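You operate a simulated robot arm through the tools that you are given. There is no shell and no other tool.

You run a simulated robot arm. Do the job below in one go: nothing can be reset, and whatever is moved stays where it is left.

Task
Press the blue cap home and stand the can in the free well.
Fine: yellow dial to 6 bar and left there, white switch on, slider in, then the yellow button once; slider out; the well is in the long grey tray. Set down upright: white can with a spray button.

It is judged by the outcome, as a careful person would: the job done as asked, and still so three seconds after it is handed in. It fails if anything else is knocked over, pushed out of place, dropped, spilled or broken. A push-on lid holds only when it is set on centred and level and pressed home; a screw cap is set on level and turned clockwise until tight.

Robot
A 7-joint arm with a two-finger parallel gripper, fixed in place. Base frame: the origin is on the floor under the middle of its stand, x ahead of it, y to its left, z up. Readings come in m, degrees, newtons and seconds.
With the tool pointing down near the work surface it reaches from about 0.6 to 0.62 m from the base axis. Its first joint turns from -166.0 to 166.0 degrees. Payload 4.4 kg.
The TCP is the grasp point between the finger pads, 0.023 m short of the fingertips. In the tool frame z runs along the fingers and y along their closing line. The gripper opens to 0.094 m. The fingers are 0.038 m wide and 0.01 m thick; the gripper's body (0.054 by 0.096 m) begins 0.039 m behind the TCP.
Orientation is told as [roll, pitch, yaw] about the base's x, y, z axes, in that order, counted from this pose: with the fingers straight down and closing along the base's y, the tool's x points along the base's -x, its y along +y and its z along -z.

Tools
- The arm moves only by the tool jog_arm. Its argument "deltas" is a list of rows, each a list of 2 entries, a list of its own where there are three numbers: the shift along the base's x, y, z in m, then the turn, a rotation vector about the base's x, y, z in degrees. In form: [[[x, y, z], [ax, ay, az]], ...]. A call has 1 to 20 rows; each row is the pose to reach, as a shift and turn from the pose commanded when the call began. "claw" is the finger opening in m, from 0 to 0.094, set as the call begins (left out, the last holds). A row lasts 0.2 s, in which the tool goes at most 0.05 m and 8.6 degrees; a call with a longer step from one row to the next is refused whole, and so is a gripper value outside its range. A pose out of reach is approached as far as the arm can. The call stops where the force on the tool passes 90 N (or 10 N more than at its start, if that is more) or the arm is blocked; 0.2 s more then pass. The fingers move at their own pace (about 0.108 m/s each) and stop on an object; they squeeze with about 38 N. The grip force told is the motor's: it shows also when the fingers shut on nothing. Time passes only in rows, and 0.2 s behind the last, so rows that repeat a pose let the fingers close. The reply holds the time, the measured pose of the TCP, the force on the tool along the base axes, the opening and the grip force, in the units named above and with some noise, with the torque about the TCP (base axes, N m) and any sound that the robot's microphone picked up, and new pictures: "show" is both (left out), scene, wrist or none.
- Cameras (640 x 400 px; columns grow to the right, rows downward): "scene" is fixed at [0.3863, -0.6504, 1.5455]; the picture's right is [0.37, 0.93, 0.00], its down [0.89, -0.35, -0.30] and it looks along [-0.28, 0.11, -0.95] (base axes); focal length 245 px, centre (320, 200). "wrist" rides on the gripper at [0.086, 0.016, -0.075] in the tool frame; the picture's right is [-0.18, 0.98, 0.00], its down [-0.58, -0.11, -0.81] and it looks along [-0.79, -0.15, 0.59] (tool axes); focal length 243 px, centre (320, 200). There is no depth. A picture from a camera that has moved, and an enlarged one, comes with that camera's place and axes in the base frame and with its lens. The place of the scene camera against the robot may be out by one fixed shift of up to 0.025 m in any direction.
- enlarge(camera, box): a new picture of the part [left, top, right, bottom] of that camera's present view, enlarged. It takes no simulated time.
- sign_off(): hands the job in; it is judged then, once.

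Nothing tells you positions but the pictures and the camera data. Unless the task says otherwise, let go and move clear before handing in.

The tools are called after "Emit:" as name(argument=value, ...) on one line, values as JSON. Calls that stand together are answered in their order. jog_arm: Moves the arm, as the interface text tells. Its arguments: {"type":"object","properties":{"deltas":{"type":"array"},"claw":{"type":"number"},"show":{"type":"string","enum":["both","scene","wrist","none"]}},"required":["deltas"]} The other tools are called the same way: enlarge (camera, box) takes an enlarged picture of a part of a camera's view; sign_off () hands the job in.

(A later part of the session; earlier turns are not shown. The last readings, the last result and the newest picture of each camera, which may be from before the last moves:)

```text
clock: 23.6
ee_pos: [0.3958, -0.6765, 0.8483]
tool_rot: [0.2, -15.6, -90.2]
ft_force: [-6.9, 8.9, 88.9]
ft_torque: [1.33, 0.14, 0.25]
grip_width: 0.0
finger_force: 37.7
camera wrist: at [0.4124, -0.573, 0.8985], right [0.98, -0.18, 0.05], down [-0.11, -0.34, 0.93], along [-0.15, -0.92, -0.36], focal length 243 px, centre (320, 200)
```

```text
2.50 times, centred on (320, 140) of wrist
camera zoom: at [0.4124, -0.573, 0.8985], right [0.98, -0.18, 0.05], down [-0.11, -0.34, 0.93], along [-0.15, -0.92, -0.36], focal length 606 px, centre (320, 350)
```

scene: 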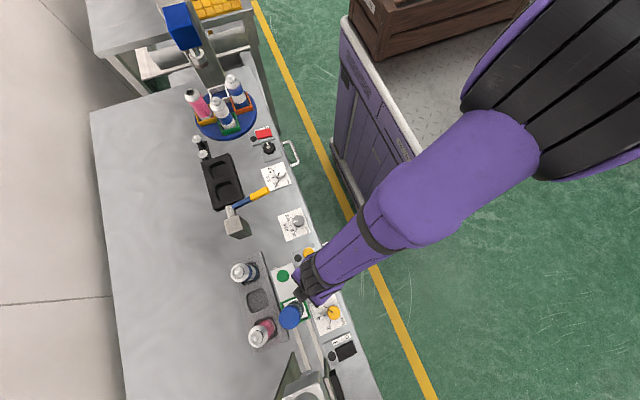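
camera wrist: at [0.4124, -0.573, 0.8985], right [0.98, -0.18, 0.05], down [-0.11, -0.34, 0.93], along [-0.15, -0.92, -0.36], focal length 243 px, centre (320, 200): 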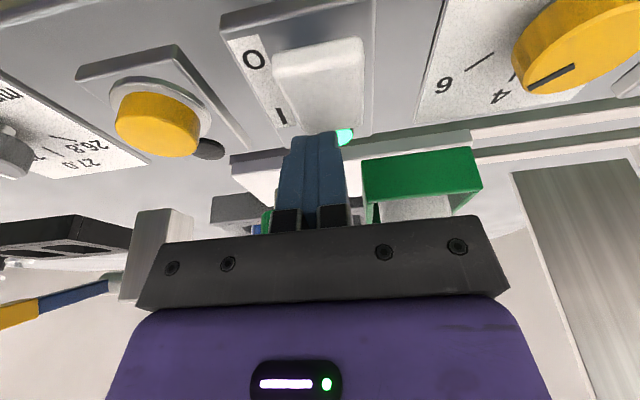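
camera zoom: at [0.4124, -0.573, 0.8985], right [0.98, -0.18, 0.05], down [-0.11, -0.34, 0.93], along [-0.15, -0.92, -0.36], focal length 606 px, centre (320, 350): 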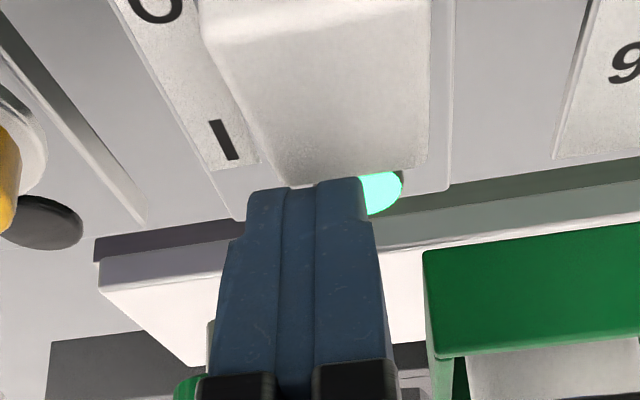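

The switch lamp has lit green – the white switch is on. I lift off and verify it stays on.

Emit:
jog_arm(deltas=[[[0, 0.0, 0.02], [0, 0, 0]], [[0, 0.0, 0.06], [0, 0, 0]], [[0, 0.0, 0.1], [0, 0, 0]], [[0, 0.0, 0.13], [0, 0, 0]], [[0, 0.0, 0.16], [0, 0, 0]], [[0, 0.0, 0.16], [0, 0, 0]]], show="both")

Emit:
enlarge(camera="wrist", box=[180, 0, 440, 160])

```text
clock: 25.0
ee_pos: [0.3991, -0.6748, 1.0026]
tool_rot: [0.0, -15.0, -90.0]
ft_force: [-0.3, 0.1, -0.2]
ft_torque: [-0.01, 0.03, -0.02]
grip_width: 0.0001
finger_force: 37.9
camera wrist: at [0.4139, -0.5717, 1.0537], right [0.98, -0.18, 0.05], down [-0.11, -0.35, 0.93], along [-0.15, -0.92, -0.37], focal length 243 px, centre (320, 200)
```

scene: 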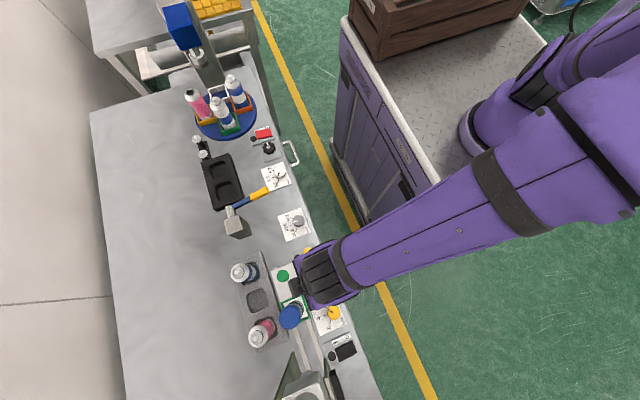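
wrist: 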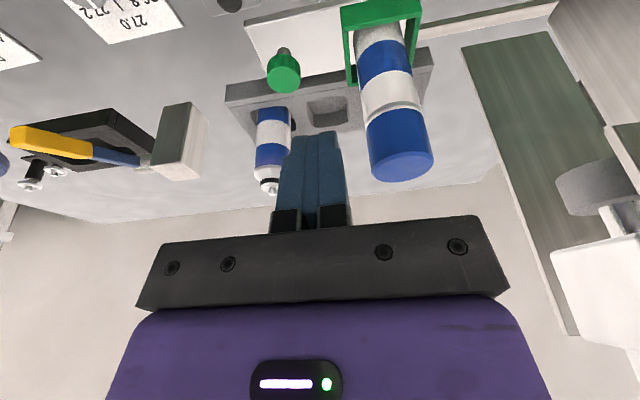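

```text
2.46 times, centred on (310, 80) of wrist
camera zoom: at [0.4139, -0.5717, 1.0537], right [0.98, -0.18, 0.05], down [-0.11, -0.35, 0.93], along [-0.15, -0.92, -0.37], focal length 597 px, centre (345, 495)
```

zoom: 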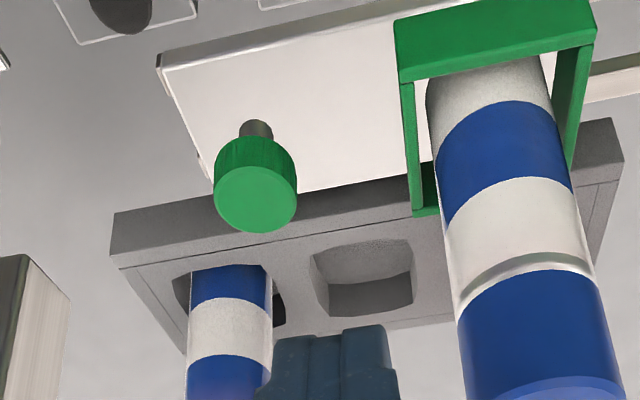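

The switch is on. Now the slider: I straighten the tool, turn to yaw 0 and go above the green knob, which also lets the camera look along the slider into the press.

Emit:
jog_arm(deltas=[[[0, 0, 0.01], [7.5, 0, 0]], [[0, 0, 0.02], [15, 0, 0]], [[0, 0, 0.02], [15, 0, 0]]], show="none")

Emit:
jog_arm(deltas=[[[-0.004, -0.006, 0.0], [0, 0, 8.2]], [[-0.008, -0.012, 0.0], [0, 0, 16.4]], [[-0.012, -0.018, 0.0], [0, 0, 24.6]], [[-0.016, -0.024, 0.0], [0, 0, 32.8]], [[-0.02, -0.03, 0.0], [0, 0, 41]], [[-0.024, -0.036, 0.0], [0, 0, 49.2]], [[-0.028, -0.042, 0.0], [0, 0, 57.4]], [[-0.032, -0.048, 0.0], [0, 0, 65.6]], [[-0.036, -0.054, 0.0], [0, 0, 73.8]], [[-0.04, -0.06, 0.0], [0, 0, 82]], [[-0.041, -0.065, 0.0], [0, 0, 90]], [[-0.041, -0.065, 0.0], [0, 0, 90]]], claw=0.06, show="both")

Emit:
enlarge(camera="wrist", box=[220, 0, 420, 220])

```text
clock: 25.8
ee_pos: [0.3977, -0.6743, 1.0232]
tool_rot: [-0.1, 0.1, -90.1]
ft_force: [-1.0, 0.8, -0.5]
ft_torque: [0.02, 0.01, -0.03]
grip_width: 0.0
finger_force: 38.2
```

```text
clock: 28.4
ee_pos: [0.3567, -0.7417, 1.0232]
tool_rot: [0.0, 0.0, 0.1]
ft_force: [-0.1, 0.4, -0.4]
ft_torque: [-0.01, 0.01, 0.0]
grip_width: 0.0601
finger_force: 0.0
camera wrist: at [0.2695, -0.7248, 1.0984], right [0.18, 0.98, 0.0], down [0.58, -0.11, 0.81], along [0.79, -0.15, -0.59], focal length 243 px, centre (320, 200)
```

scene: 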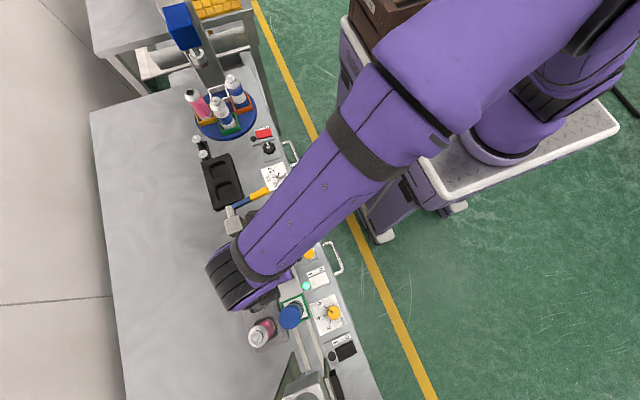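
wrist: 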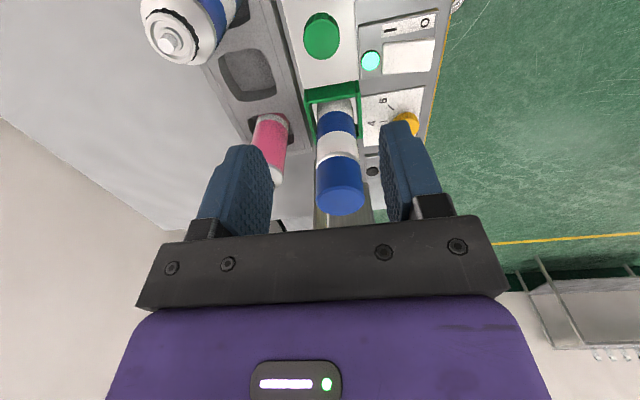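

```text
1.82 times, centred on (320, 110) of wrist
camera zoom: at [0.2695, -0.7248, 1.0984], right [0.18, 0.98, 0.0], down [0.58, -0.11, 0.81], along [0.79, -0.15, -0.59], focal length 441 px, centre (320, 364)
```

zoom: 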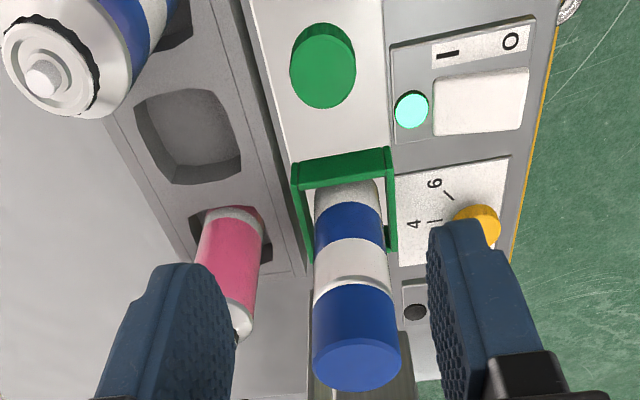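

The lamp is lit and the knob (32 mm wide) is at about (0.3555, -0.740). I lower the open fingers around it.

Emit:
jog_arm(deltas=[[[-0.001, 0, -0.04], [0, 0, 0]], [[-0.001, 0, -0.08], [0, 0, 0]], [[-0.001, 0, -0.11], [0, 0, 0]], [[-0.001, 0, -0.13], [0, 0, 0]], [[-0.001, 0, -0.145], [0, 0, 0]], [[-0.001, 0, -0.157], [0, 0, 0]], [[-0.001, 0, -0.157], [0, 0, 0]]], show="both")

Emit:
enlarge(camera="wrist", box=[200, 80, 440, 240])

Emit:
enlarge(camera="scene", box=[200, 220, 360, 340])

```text
clock: 30.0
ee_pos: [0.3563, -0.7392, 0.8665]
tool_rot: [0.0, -0.1, 0.0]
ft_force: [0.3, -0.3, 0.0]
ft_torque: [-0.01, 0.03, 0.03]
grip_width: 0.0599
finger_force: 0.1
camera wrist: at [0.2689, -0.7237, 0.9414], right [0.18, 0.98, 0.0], down [0.58, -0.11, 0.81], along [0.79, -0.15, -0.59], focal length 243 px, centre (320, 200)
```

scene: 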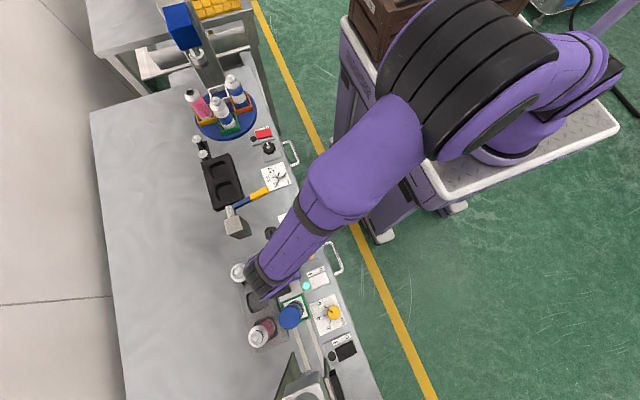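
wrist: 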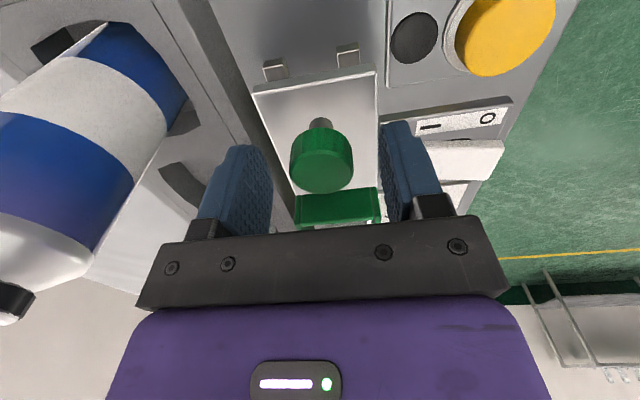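

```text
2.50 times, centred on (320, 160) of wrist
camera zoom: at [0.2689, -0.7237, 0.9414], right [0.18, 0.98, 0.0], down [0.58, -0.11, 0.81], along [0.79, -0.15, -0.59], focal length 606 px, centre (320, 300)
```

zoom: 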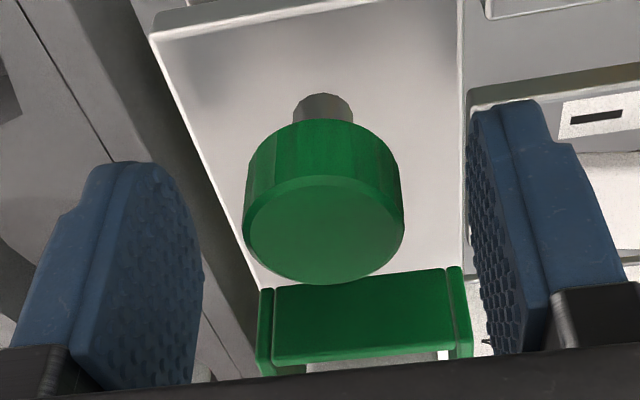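

```text
3.33 times, centred on (280, 280) of scene
camera zoom: at [0.3863, -0.6504, 1.5455], right [0.37, 0.93, 0.0], down [0.89, -0.35, -0.3], along [-0.28, 0.11, -0.95], focal length 816 px, centre (453, -67)
```

zoom: 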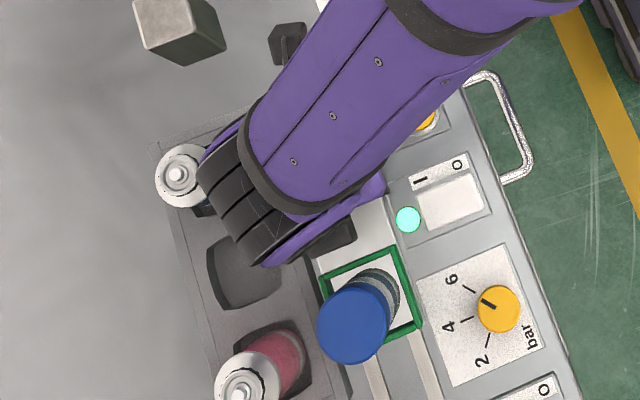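

Emit:
jog_arm(deltas=[[[0, 0, 0], [0, 0, 0]], [[0, 0, 0], [0, 0, 0]], [[0, 0, 0], [0, 0, 0]]], claw=0.02, show="wrist")

```text
clock: 30.8
ee_pos: [0.3568, -0.7393, 0.8661]
tool_rot: [0.0, 0.0, -0.1]
ft_force: [0.1, 2.4, -0.9]
ft_torque: [-0.04, -0.17, 0.06]
grip_width: 0.031
finger_force: 44.5
camera wrist: at [0.2689, -0.7235, 0.9415], right [0.18, 0.98, 0.0], down [0.58, -0.11, 0.81], along [0.79, -0.15, -0.59], focal length 243 px, centre (320, 200)
```

wrist: 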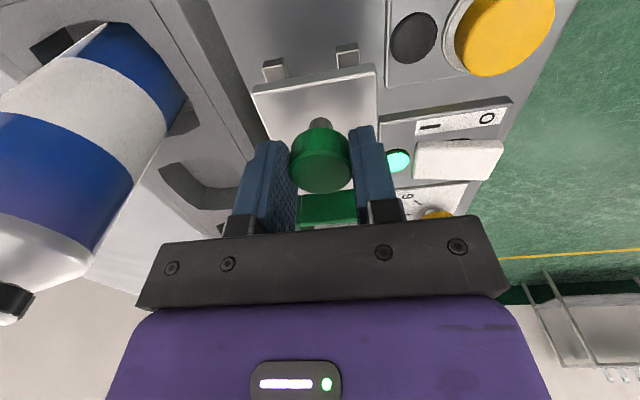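

The knob is gripped. I ease the slider toward the press at low speed, starting with 60 mm.

Emit:
jog_arm(deltas=[[[0.001, 0, 0], [0, 0, 0]], [[0.003, 0, 0], [0, 0, 0]], [[0.006, 0, 0], [0, 0, 0]], [[0.01, 0, 0], [0, 0, 0]], [[0.014, 0, 0], [0, 0, 0]], [[0.018, 0, 0], [0, 0, 0]], [[0.022, 0, 0], [0, 0, 0]], [[0.026, 0, 0], [0, 0, 0]], [[0.03, 0, 0], [0, 0, 0]], [[0.034, 0, 0], [0, 0, 0]], [[0.038, 0, 0], [0, 0, 0]], [[0.042, 0, 0], [0, 0, 0]], [[0.046, 0, 0], [0, 0, 0]], [[0.05, 0, 0], [0, 0, 0]], [[0.054, 0, 0], [0, 0, 0]], [[0.057, 0, 0], [0, 0, 0]], [[0.059, 0, 0], [0, 0, 0]], [[0.06, 0, 0], [0, 0, 0]]], show="both")

Emit:
enlarge(camera="scene", box=[220, 280, 380, 400])

```text
clock: 34.6
ee_pos: [0.4154, -0.7407, 0.8668]
tool_rot: [0.1, 0.1, -0.1]
ft_force: [-1.5, 27.7, -3.8]
ft_torque: [0.19, -1.1, -0.1]
grip_width: 0.0309
finger_force: 44.7
camera wrist: at [0.3284, -0.7236, 0.9415], right [0.18, 0.98, 0.0], down [0.58, -0.11, 0.81], along [0.79, -0.15, -0.59], focal length 243 px, centre (320, 200)
```

scene: 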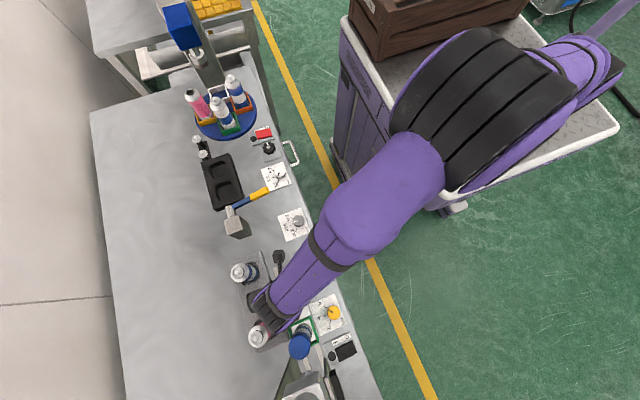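
wrist: 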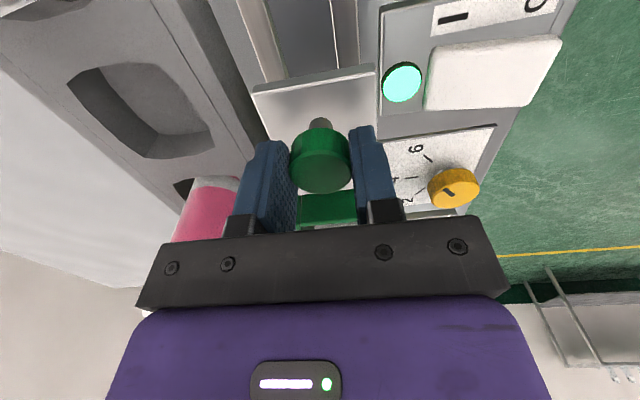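

```text
3.33 times, centred on (300, 340) of scene
camera zoom: at [0.3863, -0.6504, 1.5455], right [0.37, 0.93, 0.0], down [0.89, -0.35, -0.3], along [-0.28, 0.11, -0.95], focal length 816 px, centre (387, -267)
```

zoom: 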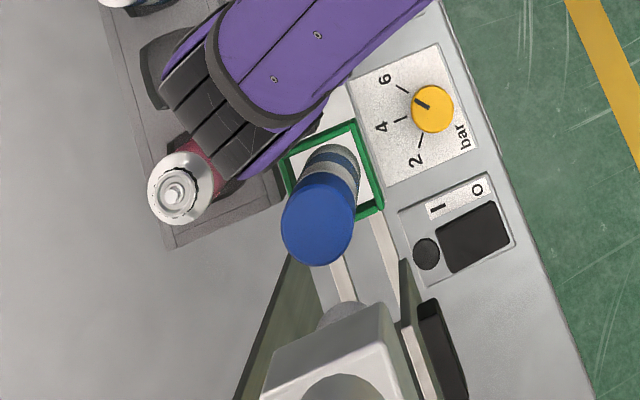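

The slider moves; a side force shows the rail runs about 1° off the x axis, so I add a small +y drift and continue slowly.

Emit:
jog_arm(deltas=[[[0.0, 0.0007, 0], [0, 0, 0]], [[0.002, 0.0014, 0], [0, 0, 0]], [[0.005, 0.0015, 0], [0, 0, 0]], [[0.009, 0.0016, 0], [0, 0, 0]], [[0.013, 0.0017, 0], [0, 0, 0]], [[0.017, 0.0018, 0], [0, 0, 0]], [[0.021, 0.0019, 0], [0, 0, 0]], [[0.025, 0.002, 0], [0, 0, 0]], [[0.028, 0.0021, 0], [0, 0, 0]], [[0.03, 0.0021, 0], [0, 0, 0]]], show="both")

Emit:
enlarge(camera="scene", box=[220, 280, 380, 400])

```text
clock: 36.8
ee_pos: [0.4463, -0.7394, 0.8668]
tool_rot: [0.0, 0.0, -0.1]
ft_force: [-1.7, -13.9, -25.5]
ft_torque: [-0.14, 0.77, 0.06]
grip_width: 0.0308
finger_force: 45.0
camera wrist: at [0.3588, -0.7233, 0.9416], right [0.19, 0.98, 0.0], down [0.58, -0.11, 0.81], along [0.79, -0.15, -0.59], focal length 243 px, centre (320, 200)
```

scene: 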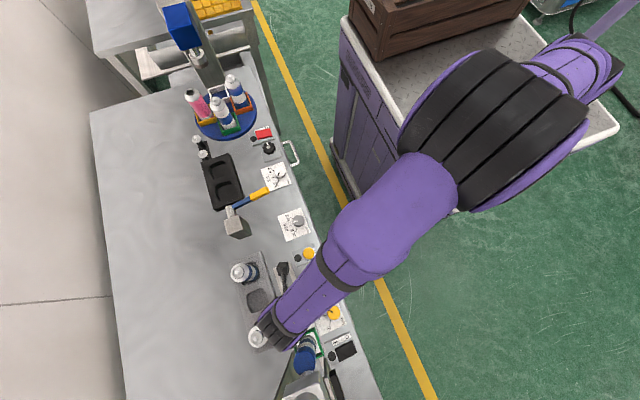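
wrist: 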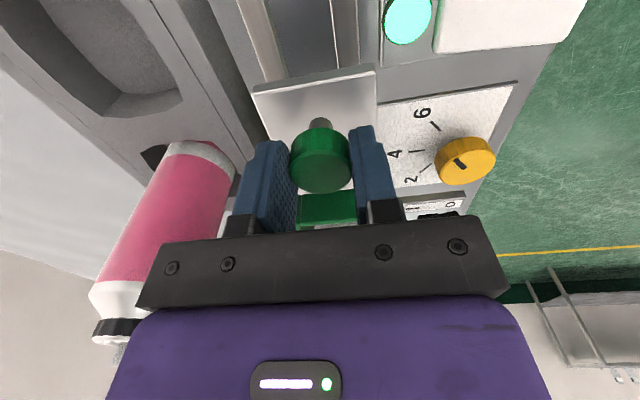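

```text
3.33 times, centred on (300, 340) of scene
camera zoom: at [0.3863, -0.6504, 1.5455], right [0.37, 0.93, 0.0], down [0.89, -0.35, -0.3], along [-0.28, 0.11, -0.95], focal length 816 px, centre (387, -267)
```

zoom: 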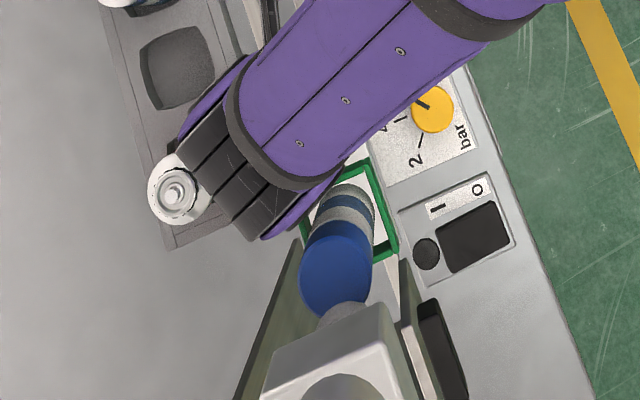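

Emit:
jog_arm(deltas=[[[0.002, -0.0005, 0.0], [0, 0, 0]], [[0.005, -0.0005, 0], [0, 0, 0]], [[0.008, -0.0005, 0], [0, 0, 0]], [[0.011, -0.0005, 0], [0, 0, 0]], [[0.014, -0.0004, 0], [0, 0, 0]], [[0.017, -0.0003, 0], [0, 0, 0]], [[0.019, -0.0002, 0], [0, 0, 0]], [[0.02, -0.0001, 0], [0, 0, 0]]], show="both")

Emit:
enlarge(camera="scene", box=[220, 280, 380, 400])

```text
clock: 38.6
ee_pos: [0.4655, -0.7399, 0.8655]
tool_rot: [-0.1, 0.0, -0.1]
ft_force: [-0.8, -14.1, -4.0]
ft_torque: [0.19, 0.77, -0.07]
grip_width: 0.031
finger_force: 44.7
camera wrist: at [0.3789, -0.7233, 0.9416], right [0.18, 0.98, 0.0], down [0.58, -0.11, 0.81], along [0.79, -0.15, -0.59], focal length 243 px, centre (320, 200)
```

scene: 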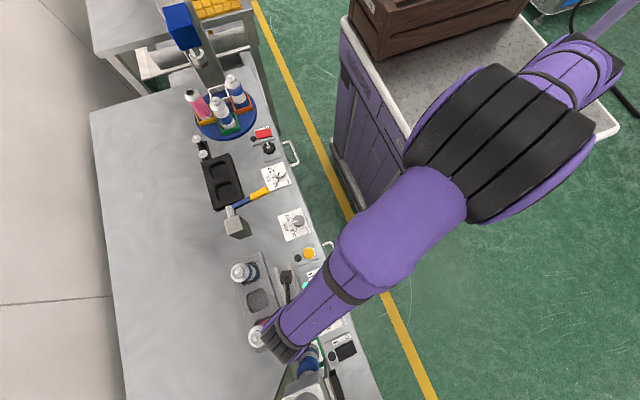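
wrist: 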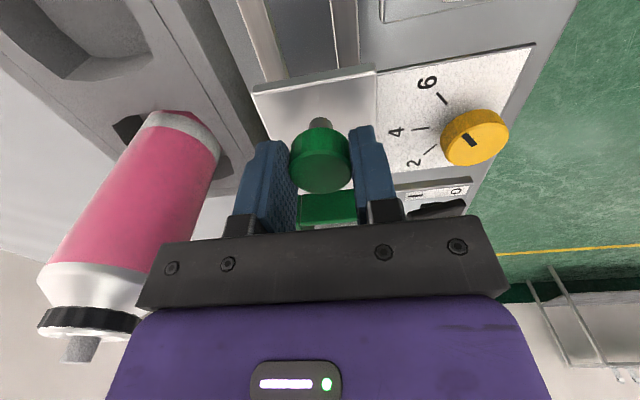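

```text
3.33 times, centred on (300, 340) of scene
camera zoom: at [0.3863, -0.6504, 1.5455], right [0.37, 0.93, 0.0], down [0.89, -0.35, -0.3], along [-0.28, 0.11, -0.95], focal length 816 px, centre (387, -267)
```

zoom: 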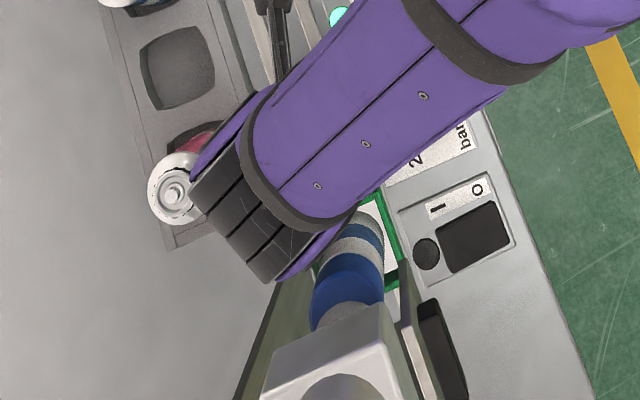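

Emit:
jog_arm(deltas=[[[0.001, -0.0004, 0.0], [0, 0, 0]], [[0.003, -0.0004, 0], [0, 0, 0]], [[0.005, -0.0004, 0], [0, 0, 0]], [[0.007, -0.0003, 0], [0, 0, 0]], [[0.009, -0.0003, 0], [0, 0, 0]], [[0.011, -0.0002, 0], [0, 0, 0]], [[0.013, -0.0002, 0], [0, 0, 0]], [[0.015, -0.0001, 0], [0, 0, 0]]], show="both")

Emit:
enlarge(camera="scene", box=[220, 280, 380, 400])

```text
clock: 40.4
ee_pos: [0.4766, -0.7387, 0.8662]
tool_rot: [0.1, 0.2, -0.2]
ft_force: [-25.8, -18.7, 5.6]
ft_torque: [-0.27, -0.05, -0.09]
grip_width: 0.031
finger_force: 45.0
camera wrist: at [0.3894, -0.7232, 0.9419], right [0.19, 0.98, 0.0], down [0.58, -0.11, 0.8], along [0.79, -0.15, -0.59], focal length 243 px, centre (320, 200)
```

scene: 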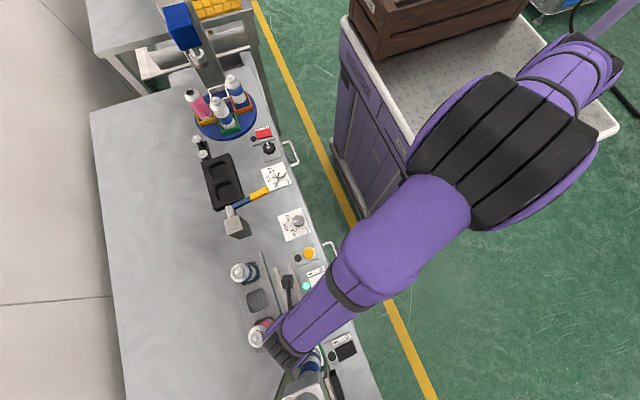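
wrist: 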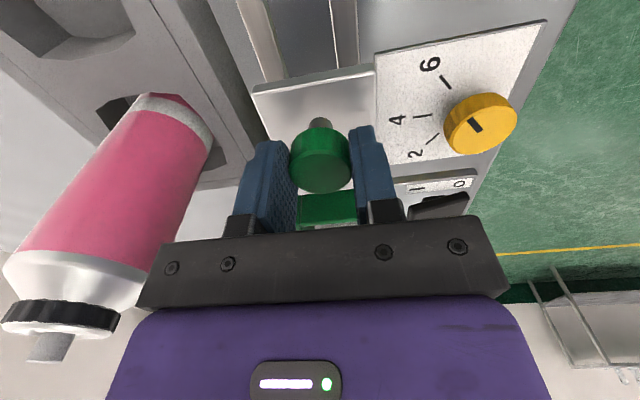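

```text
3.33 times, centred on (300, 340) of scene
camera zoom: at [0.3863, -0.6504, 1.5455], right [0.37, 0.93, 0.0], down [0.89, -0.35, -0.3], along [-0.28, 0.11, -0.95], focal length 816 px, centre (387, -267)
```

zoom: 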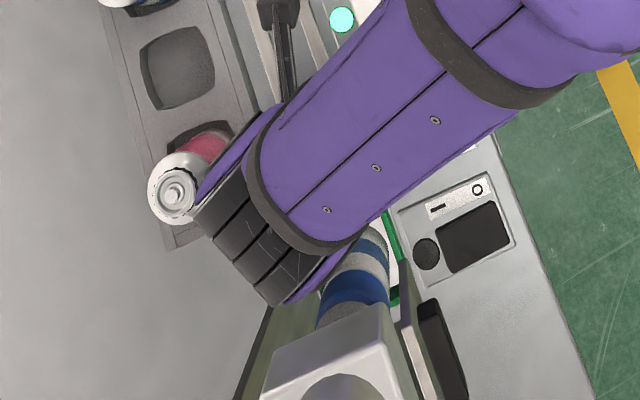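

The slider has met its end stop (stroke ≈ 0.12 m; push force rises). I press it a touch further to be sure it's seated, relax, then release and rise.

Emit:
jog_arm(deltas=[[[0.002, -0.0006, 0.0], [0, 0, 0]], [[0.004, -0.0008, 0], [0, 0, 0]], [[0.004, -0.0008, 0], [0, 0, 0]], [[0.0, -0.0008, 0], [0, 0, 0]], [[-0.004, -0.0008, 0], [0, 0, 0]], [[-0.004, -0.0008, 0], [0, 0, 0]]], show="none")

Emit:
jog_arm(deltas=[[[0, 0, 0], [0, 0, 0]], [[0, 0, 0], [0, 0, 0]], [[0, 0, 0.02], [0, 0, 0]], [[-0.01, 0, 0.05], [0, 0, 0]], [[-0.03, 0, 0.09], [0, 0, 0]], [[-0.06, 0, 0.13], [0, 0, 0]], [[-0.09, 0.02, 0.15], [0, 0, 0]], [[-0.09, 0.02, 0.15], [0, 0, 0]]], claw=0.06, show="both")

Emit:
enlarge(camera="wrist", box=[240, 40, 420, 220])

Emit:
enlarge(camera="scene", box=[220, 280, 380, 400])

```text
clock: 41.8
ee_pos: [0.4797, -0.7391, 0.8666]
tool_rot: [0.1, -0.1, 0.0]
ft_force: [2.4, -25.5, -13.9]
ft_torque: [-0.41, -1.28, 0.23]
grip_width: 0.031
finger_force: 44.8
```

```text
clock: 43.6
ee_pos: [0.3871, -0.7209, 1.0138]
tool_rot: [0.0, 0.0, 0.0]
ft_force: [0.0, -0.5, -0.2]
ft_torque: [-0.01, 0.05, 0.03]
grip_width: 0.0601
finger_force: 0.0
camera wrist: at [0.2998, -0.7034, 1.0901], right [0.18, 0.98, 0.0], down [0.58, -0.11, 0.81], along [0.79, -0.15, -0.59], focal length 243 px, centre (320, 200)
```

scene: 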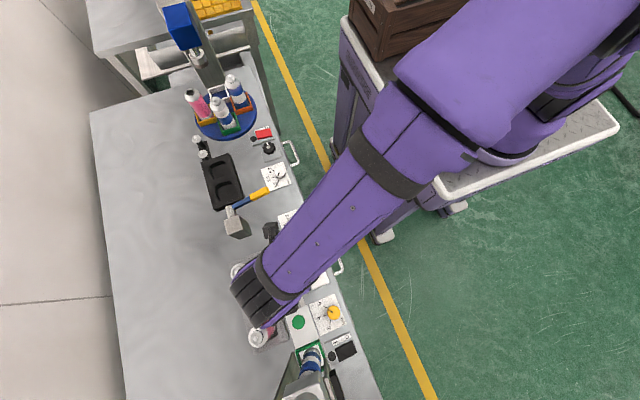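
wrist: 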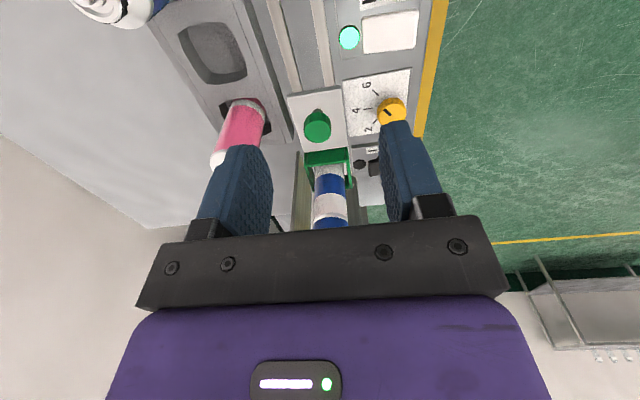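

```text
2.22 times, centred on (330, 130) of wrist
camera zoom: at [0.2998, -0.7034, 1.0901], right [0.18, 0.98, 0.0], down [0.58, -0.11, 0.81], along [0.79, -0.15, -0.59], focal length 539 px, centre (298, 356)
```

zoom: 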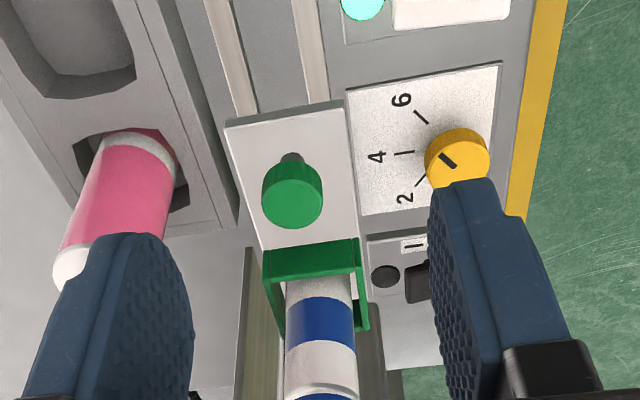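

```text
3.33 times, centred on (300, 340) of scene
camera zoom: at [0.3863, -0.6504, 1.5455], right [0.37, 0.93, 0.0], down [0.89, -0.35, -0.3], along [-0.28, 0.11, -0.95], focal length 816 px, centre (387, -267)
```

zoom: 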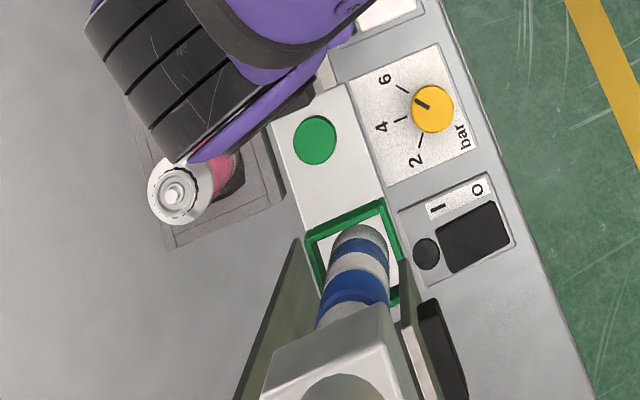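

The slider is fully in, with the knob at x ≈ 0.477. Next is the yellow button near (0.3245, -0.655): I move above it with the fingers closed.

Emit:
jog_arm(deltas=[[[-0.015, 0.016, 0.0], [0, 0, 0]], [[-0.03, 0.032, 0.0], [0, 0, 0]], [[-0.045, 0.048, 0.0], [0, 0, 0]], [[-0.0625, 0.0645, 0.0], [0, 0, 0]], [[-0.0625, 0.0645, -0.03], [0, 0, 0]], [[-0.0625, 0.0645, -0.06], [0, 0, 0]], [[-0.0625, 0.0645, -0.06], [0, 0, 0]]], claw=0.06, show="wrist")

Emit:
enlarge(camera="wrist", box=[240, 0, 400, 160])

```text
clock: 45.2
ee_pos: [0.3262, -0.656, 0.9584]
tool_rot: [0.1, 0.1, 0.0]
ft_force: [0.0, 0.2, 0.8]
ft_torque: [-0.01, -0.04, -0.05]
grip_width: 0.0605
finger_force: 0.0
camera wrist: at [0.2379, -0.6391, 1.0323], right [0.18, 0.98, 0.0], down [0.58, -0.11, 0.81], along [0.79, -0.15, -0.59], focal length 243 px, centre (320, 200)
```

wrist: 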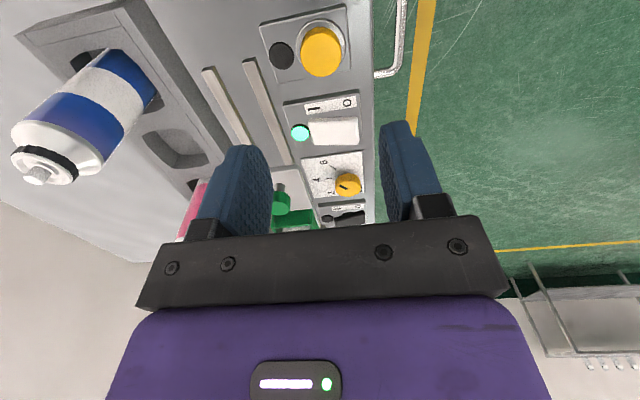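

```text
2.50 times, centred on (320, 80) of wrist
camera zoom: at [0.2379, -0.6391, 1.0323], right [0.18, 0.98, 0.0], down [0.58, -0.11, 0.81], along [0.79, -0.15, -0.59], focal length 606 px, centre (320, 500)
```

zoom: 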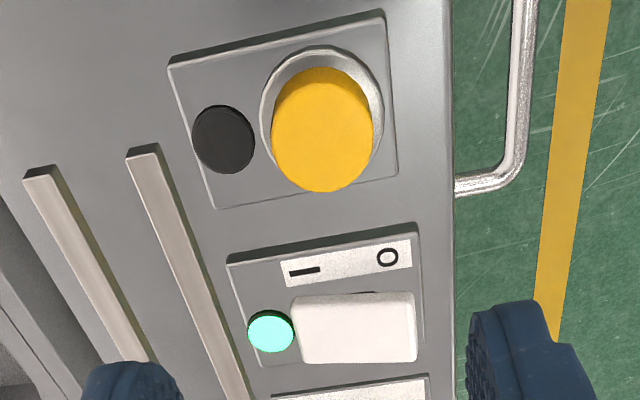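

The button sits right under the tool. I close the fingers and press it straight down once, then lift.

Emit:
jog_arm(deltas=[[[0, 0.001, 0], [0, 0, 0]], [[0, 0.001, -0.02], [0, 0, 0]], [[0, 0.001, -0.06], [0, 0, 0]], [[0, 0.001, -0.09], [0, 0, 0]], [[0, 0.001, -0.104], [0, 0, 0]], [[0, 0.001, -0.109], [0, 0, 0]], [[0, 0.001, -0.112], [0, 0, 0]], [[0, 0.001, -0.114], [0, 0, 0]], [[0, 0.001, -0.116], [0, 0, 0]], [[0, 0.001, -0.118], [0, 0, 0]], [[0, 0.001, -0.1], [0, 0, 0]], [[0, 0.001, -0.06], [0, 0, 0]]], claw=0.0, show="both")

```text
clock: 47.8
ee_pos: [0.3243, -0.6557, 0.8935]
tool_rot: [0.1, 0.0, 0.1]
ft_force: [0.1, -1.3, -0.3]
ft_torque: [0.01, -0.02, 0.02]
grip_width: 0.0
finger_force: 38.4
heard: click
camera wrist: at [0.2374, -0.6384, 0.97], right [0.18, 0.98, 0.0], down [0.58, -0.11, 0.81], along [0.79, -0.15, -0.59], focal length 243 px, centre (320, 200)
```

scene: 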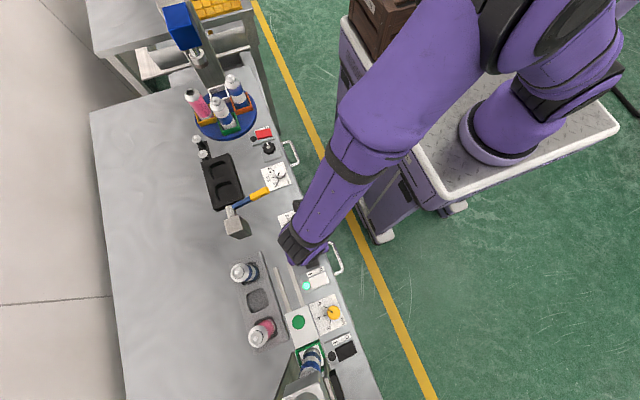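
wrist: 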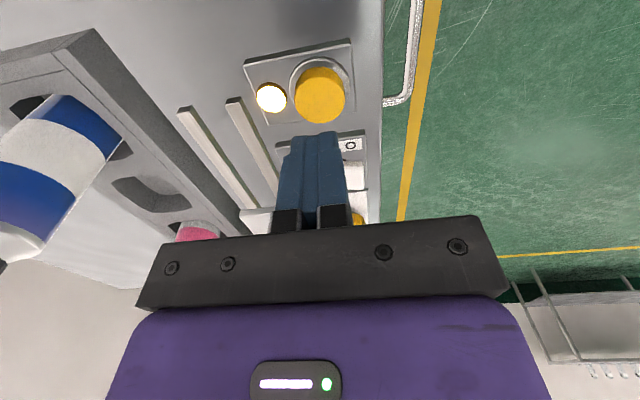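

A click was heard and the button's lamp is lit. I lift a bit and wait for the press cycle to finish.

Emit:
jog_arm(deltas=[[[0, 0, 0.03], [0, 0, 0]], [[0, 0, 0.06], [0, 0, 0]], [[0, 0, 0.06], [0, 0, 0]], [[0, 0, 0.06], [0, 0, 0]], [[0, 0, 0.06], [0, 0, 0]]], show="both")

Emit:
enlarge(camera="scene", box=[220, 280, 380, 400])

Emit:
jog_arm(deltas=[[[0, 0, 0], [0, 0, 0]], [[0, 0, 0], [0, 0, 0]], [[0, 0, 0], [0, 0, 0]], [[0, 0, 0], [0, 0, 0]], [[0, 0, 0], [0, 0, 0]], [[0, 0, 0], [0, 0, 0]], [[0, 0, 0], [0, 0, 0]], [[0, 0, 0], [0, 0, 0]], [[0, 0, 0], [0, 0, 0]], [[0, 0, 0], [0, 0, 0]]], show="both")

Emit:
enlarge(camera="scene", box=[220, 280, 380, 400])

```text
clock: 49.0
ee_pos: [0.325, -0.6547, 0.9576]
tool_rot: [0.0, 0.0, -0.1]
ft_force: [1.4, -0.4, 0.1]
ft_torque: [-0.01, 0.01, -0.01]
grip_width: 0.0001
finger_force: 38.2
camera wrist: at [0.2381, -0.6386, 1.0328], right [0.18, 0.98, 0.0], down [0.58, -0.11, 0.81], along [0.79, -0.15, -0.59], focal length 243 px, centre (320, 200)
```

scene: 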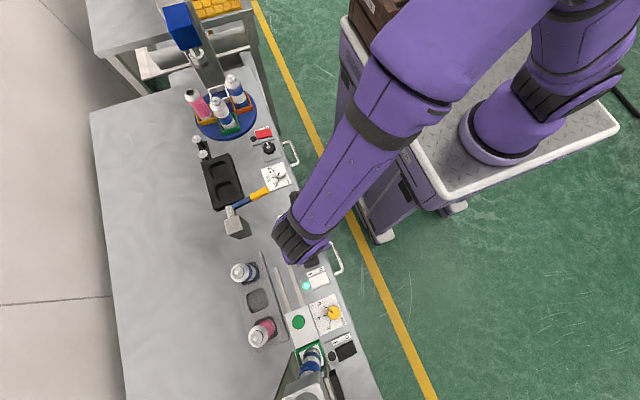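
wrist: 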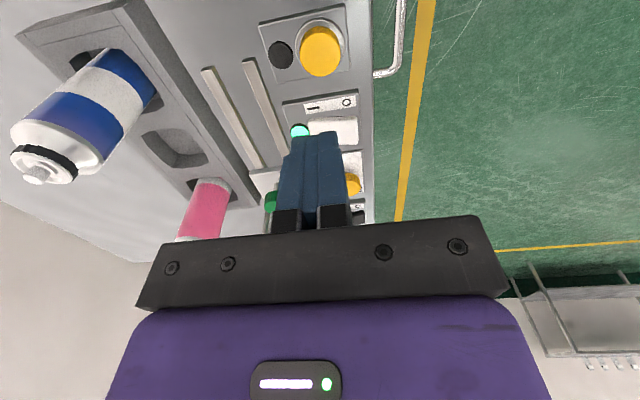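

```text
3.33 times, centred on (300, 340) of scene
camera zoom: at [0.3863, -0.6504, 1.5455], right [0.37, 0.93, 0.0], down [0.89, -0.35, -0.3], along [-0.28, 0.11, -0.95], focal length 816 px, centre (387, -267)
```

zoom: 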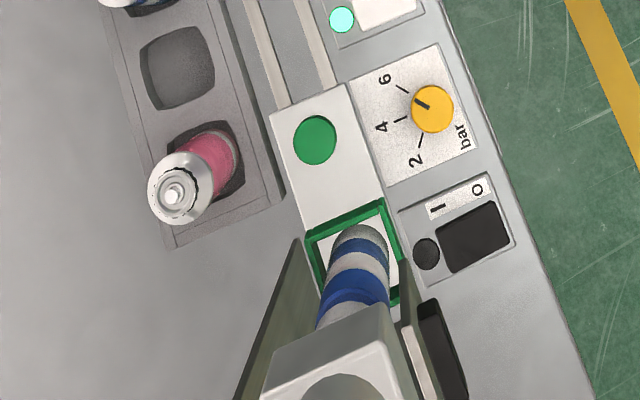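

```text
clock: 51.2
ee_pos: [0.3263, -0.655, 0.9575]
tool_rot: [0.1, -0.1, -0.1]
ft_force: [0.5, -0.4, 0.0]
ft_torque: [0.02, 0.0, 0.0]
grip_width: 0.0001
finger_force: 38.3
camera wrist: at [0.2381, -0.6386, 1.0327], right [0.19, 0.98, 0.0], down [0.58, -0.11, 0.81], along [0.79, -0.15, -0.59], focal length 243 px, centre (320, 200)
```

scene: 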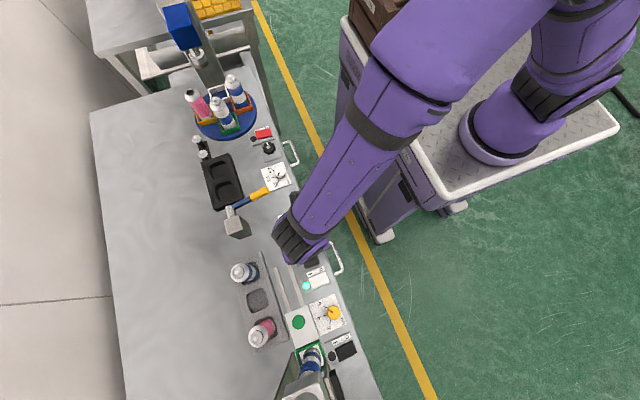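
wrist: 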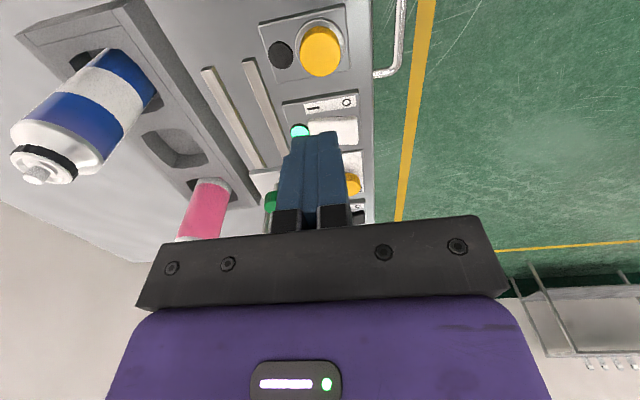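

```text
3.33 times, centred on (300, 340) of scene
camera zoom: at [0.3863, -0.6504, 1.5455], right [0.37, 0.93, 0.0], down [0.89, -0.35, -0.3], along [-0.28, 0.11, -0.95], focal length 816 px, centre (387, -267)
```

zoom: 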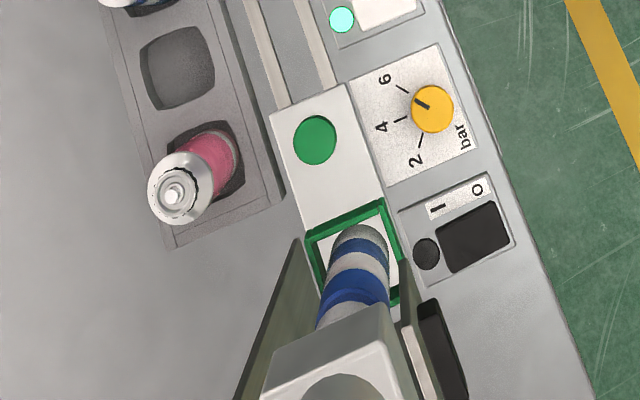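

The lamp went out again, so the cycle seems done. I look closely at the cap from here before pulling the slider out.

Emit:
enlarge(camera="scene", box=[285, 330, 335, 365])

Emit:
enlarge(camera="wrist", box=[240, 20, 370, 100])

```text
11.43 times, centred on (310, 348) of scene
camera zoom: at [0.3863, -0.6504, 1.5455], right [0.37, 0.93, 0.0], down [0.89, -0.35, -0.3], along [-0.28, 0.11, -0.95], focal length 2797 px, centre (434, -1486)
```

zoom: 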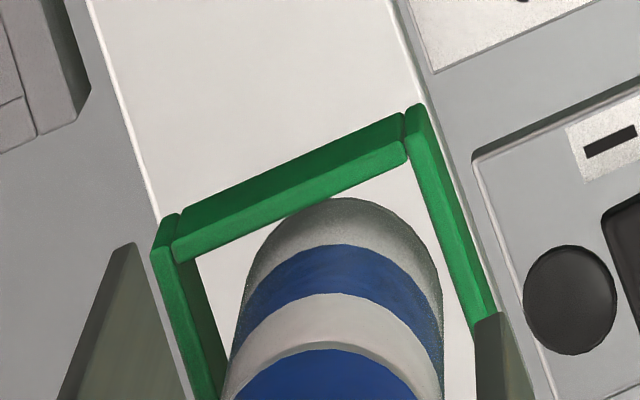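

```text
4.92 times, centred on (305, 60) of wrist
camera zoom: at [0.2381, -0.6386, 1.0327], right [0.19, 0.98, 0.0], down [0.58, -0.11, 0.81], along [0.79, -0.15, -0.59], focal length 1194 px, centre (394, 889)
```

zoom: 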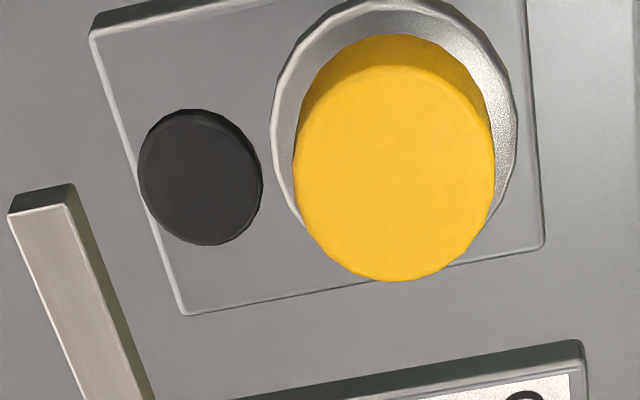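

I go back over the green knob along the reverse of my retreat path and lower the open fingers around it.

Emit:
jog_arm(deltas=[[[0, 0, 0.03], [0, 0, 0]], [[0, 0, 0.06], [0, 0, 0]], [[0.03, -0.033, 0.06], [0, 0, 0]], [[0.0625, -0.0655, 0.06], [0, 0, 0]], [[0.078, -0.078, 0.05], [0, 0, 0]], [[0.0925, -0.0855, 0.04], [0, 0, 0]], [[0.1075, -0.0855, 0.02], [0, 0, 0]], [[0.1225, -0.0855, 0.0], [0, 0, 0]], [[0.1325, -0.0855, -0.02], [0, 0, 0]], [[0.1425, -0.0855, -0.04], [0, 0, 0]], [[0.1525, -0.0855, -0.06], [0, 0, 0]], [[0.1525, -0.0855, -0.08], [0, 0, 0]], [[0.1525, -0.0855, -0.09], [0, 0, 0]], [[0.1525, -0.0855, -0.09], [0, 0, 0]]], claw=0.06, show="both")

Emit:
enlarge(camera="wrist", box=[200, 80, 440, 240])

```text
clock: 54.2
ee_pos: [0.4761, -0.7395, 0.8657]
tool_rot: [0.0, 0.0, -0.1]
ft_force: [-0.5, 0.3, 0.2]
ft_torque: [-0.03, -0.01, -0.01]
grip_width: 0.0597
finger_force: 0.1
camera wrist: at [0.389, -0.7226, 0.9416], right [0.18, 0.98, 0.0], down [0.58, -0.11, 0.81], along [0.79, -0.15, -0.59], focal length 243 px, centre (320, 200)
```

scene: 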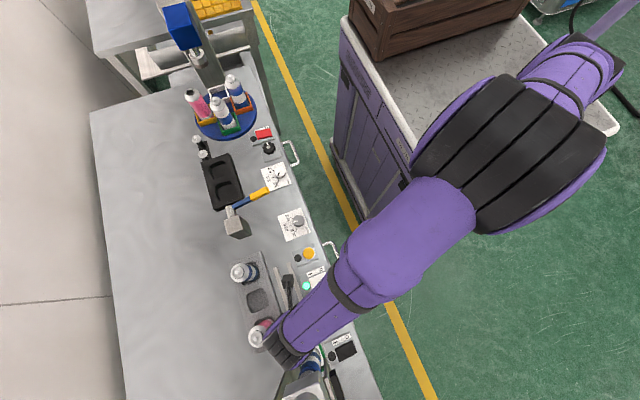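
wrist: 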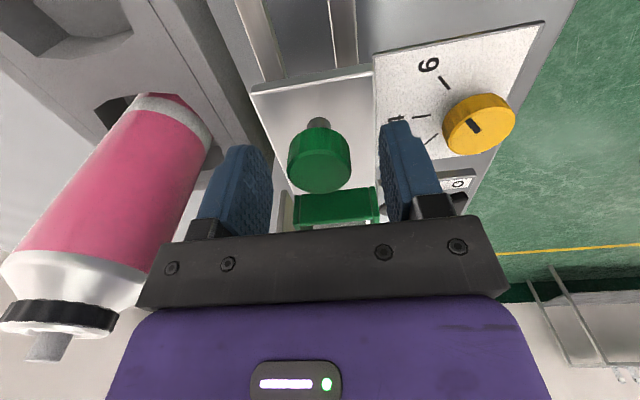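

```text
2.50 times, centred on (320, 160) of wrist
camera zoom: at [0.389, -0.7226, 0.9416], right [0.18, 0.98, 0.0], down [0.58, -0.11, 0.81], along [0.79, -0.15, -0.59], focal length 606 px, centre (320, 300)
```

zoom: 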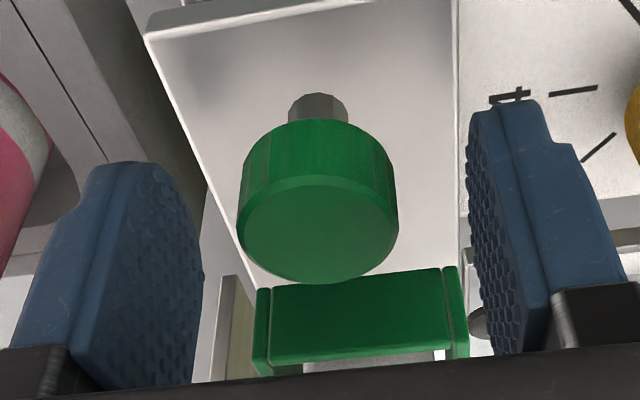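

Emit:
jog_arm(deltas=[[[0, 0, 0], [0, 0, 0]], [[0, 0, 0], [0, 0, 0]], [[0, 0, 0], [0, 0, 0]], [[-0.001, 0, 0], [0, 0, 0]], [[-0.003, 0, 0], [0, 0, 0]], [[-0.006, 0, 0], [0, 0, 0]], [[-0.01, 0, 0], [0, 0, 0]], [[-0.014, 0, 0], [0, 0, 0]], [[-0.018, 0, 0], [0, 0, 0]], [[-0.022, 0, 0], [0, 0, 0]], [[-0.026, 0, 0], [0, 0, 0]], [[-0.03, 0, 0], [0, 0, 0]], [[-0.034, 0, 0], [0, 0, 0]], [[-0.038, 0, 0], [0, 0, 0]], [[-0.042, 0, 0], [0, 0, 0]], [[-0.046, 0, 0], [0, 0, 0]], [[-0.05, 0, 0], [0, 0, 0]], [[-0.054, 0, 0], [0, 0, 0]], [[-0.057, 0, 0], [0, 0, 0]], [[-0.059, 0, 0], [0, 0, 0]]], claw=0.02, show="both")

Emit:
enlarge(camera="scene", box=[220, 280, 380, 400])

```text
clock: 58.4
ee_pos: [0.4164, -0.7397, 0.866]
tool_rot: [0.0, 0.0, 0.0]
ft_force: [0.2, -8.0, 11.1]
ft_torque: [-0.01, 0.08, 0.22]
grip_width: 0.0306
finger_force: 44.9
camera wrist: at [0.3299, -0.7234, 0.9416], right [0.18, 0.98, 0.0], down [0.58, -0.11, 0.81], along [0.79, -0.15, -0.59], focal length 243 px, centre (320, 200)
```

scene: 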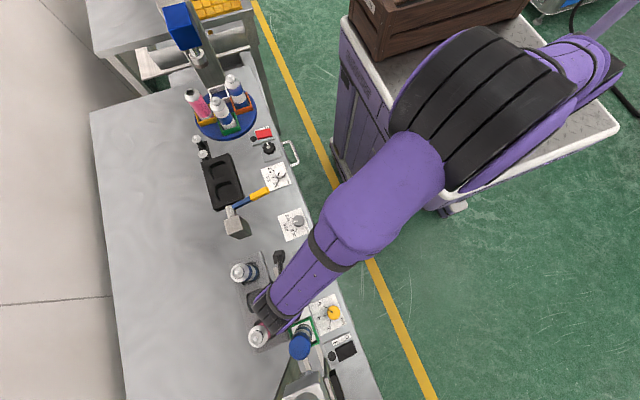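
wrist: 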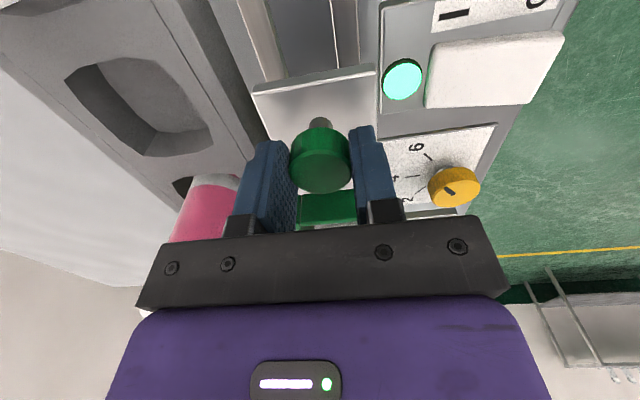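

```text
3.33 times, centred on (300, 340) of scene
camera zoom: at [0.3863, -0.6504, 1.5455], right [0.37, 0.93, 0.0], down [0.89, -0.35, -0.3], along [-0.28, 0.11, -0.95], focal length 816 px, centre (387, -267)
```

zoom: 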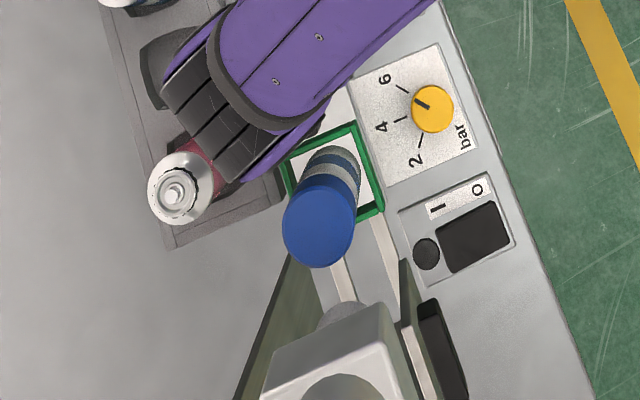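

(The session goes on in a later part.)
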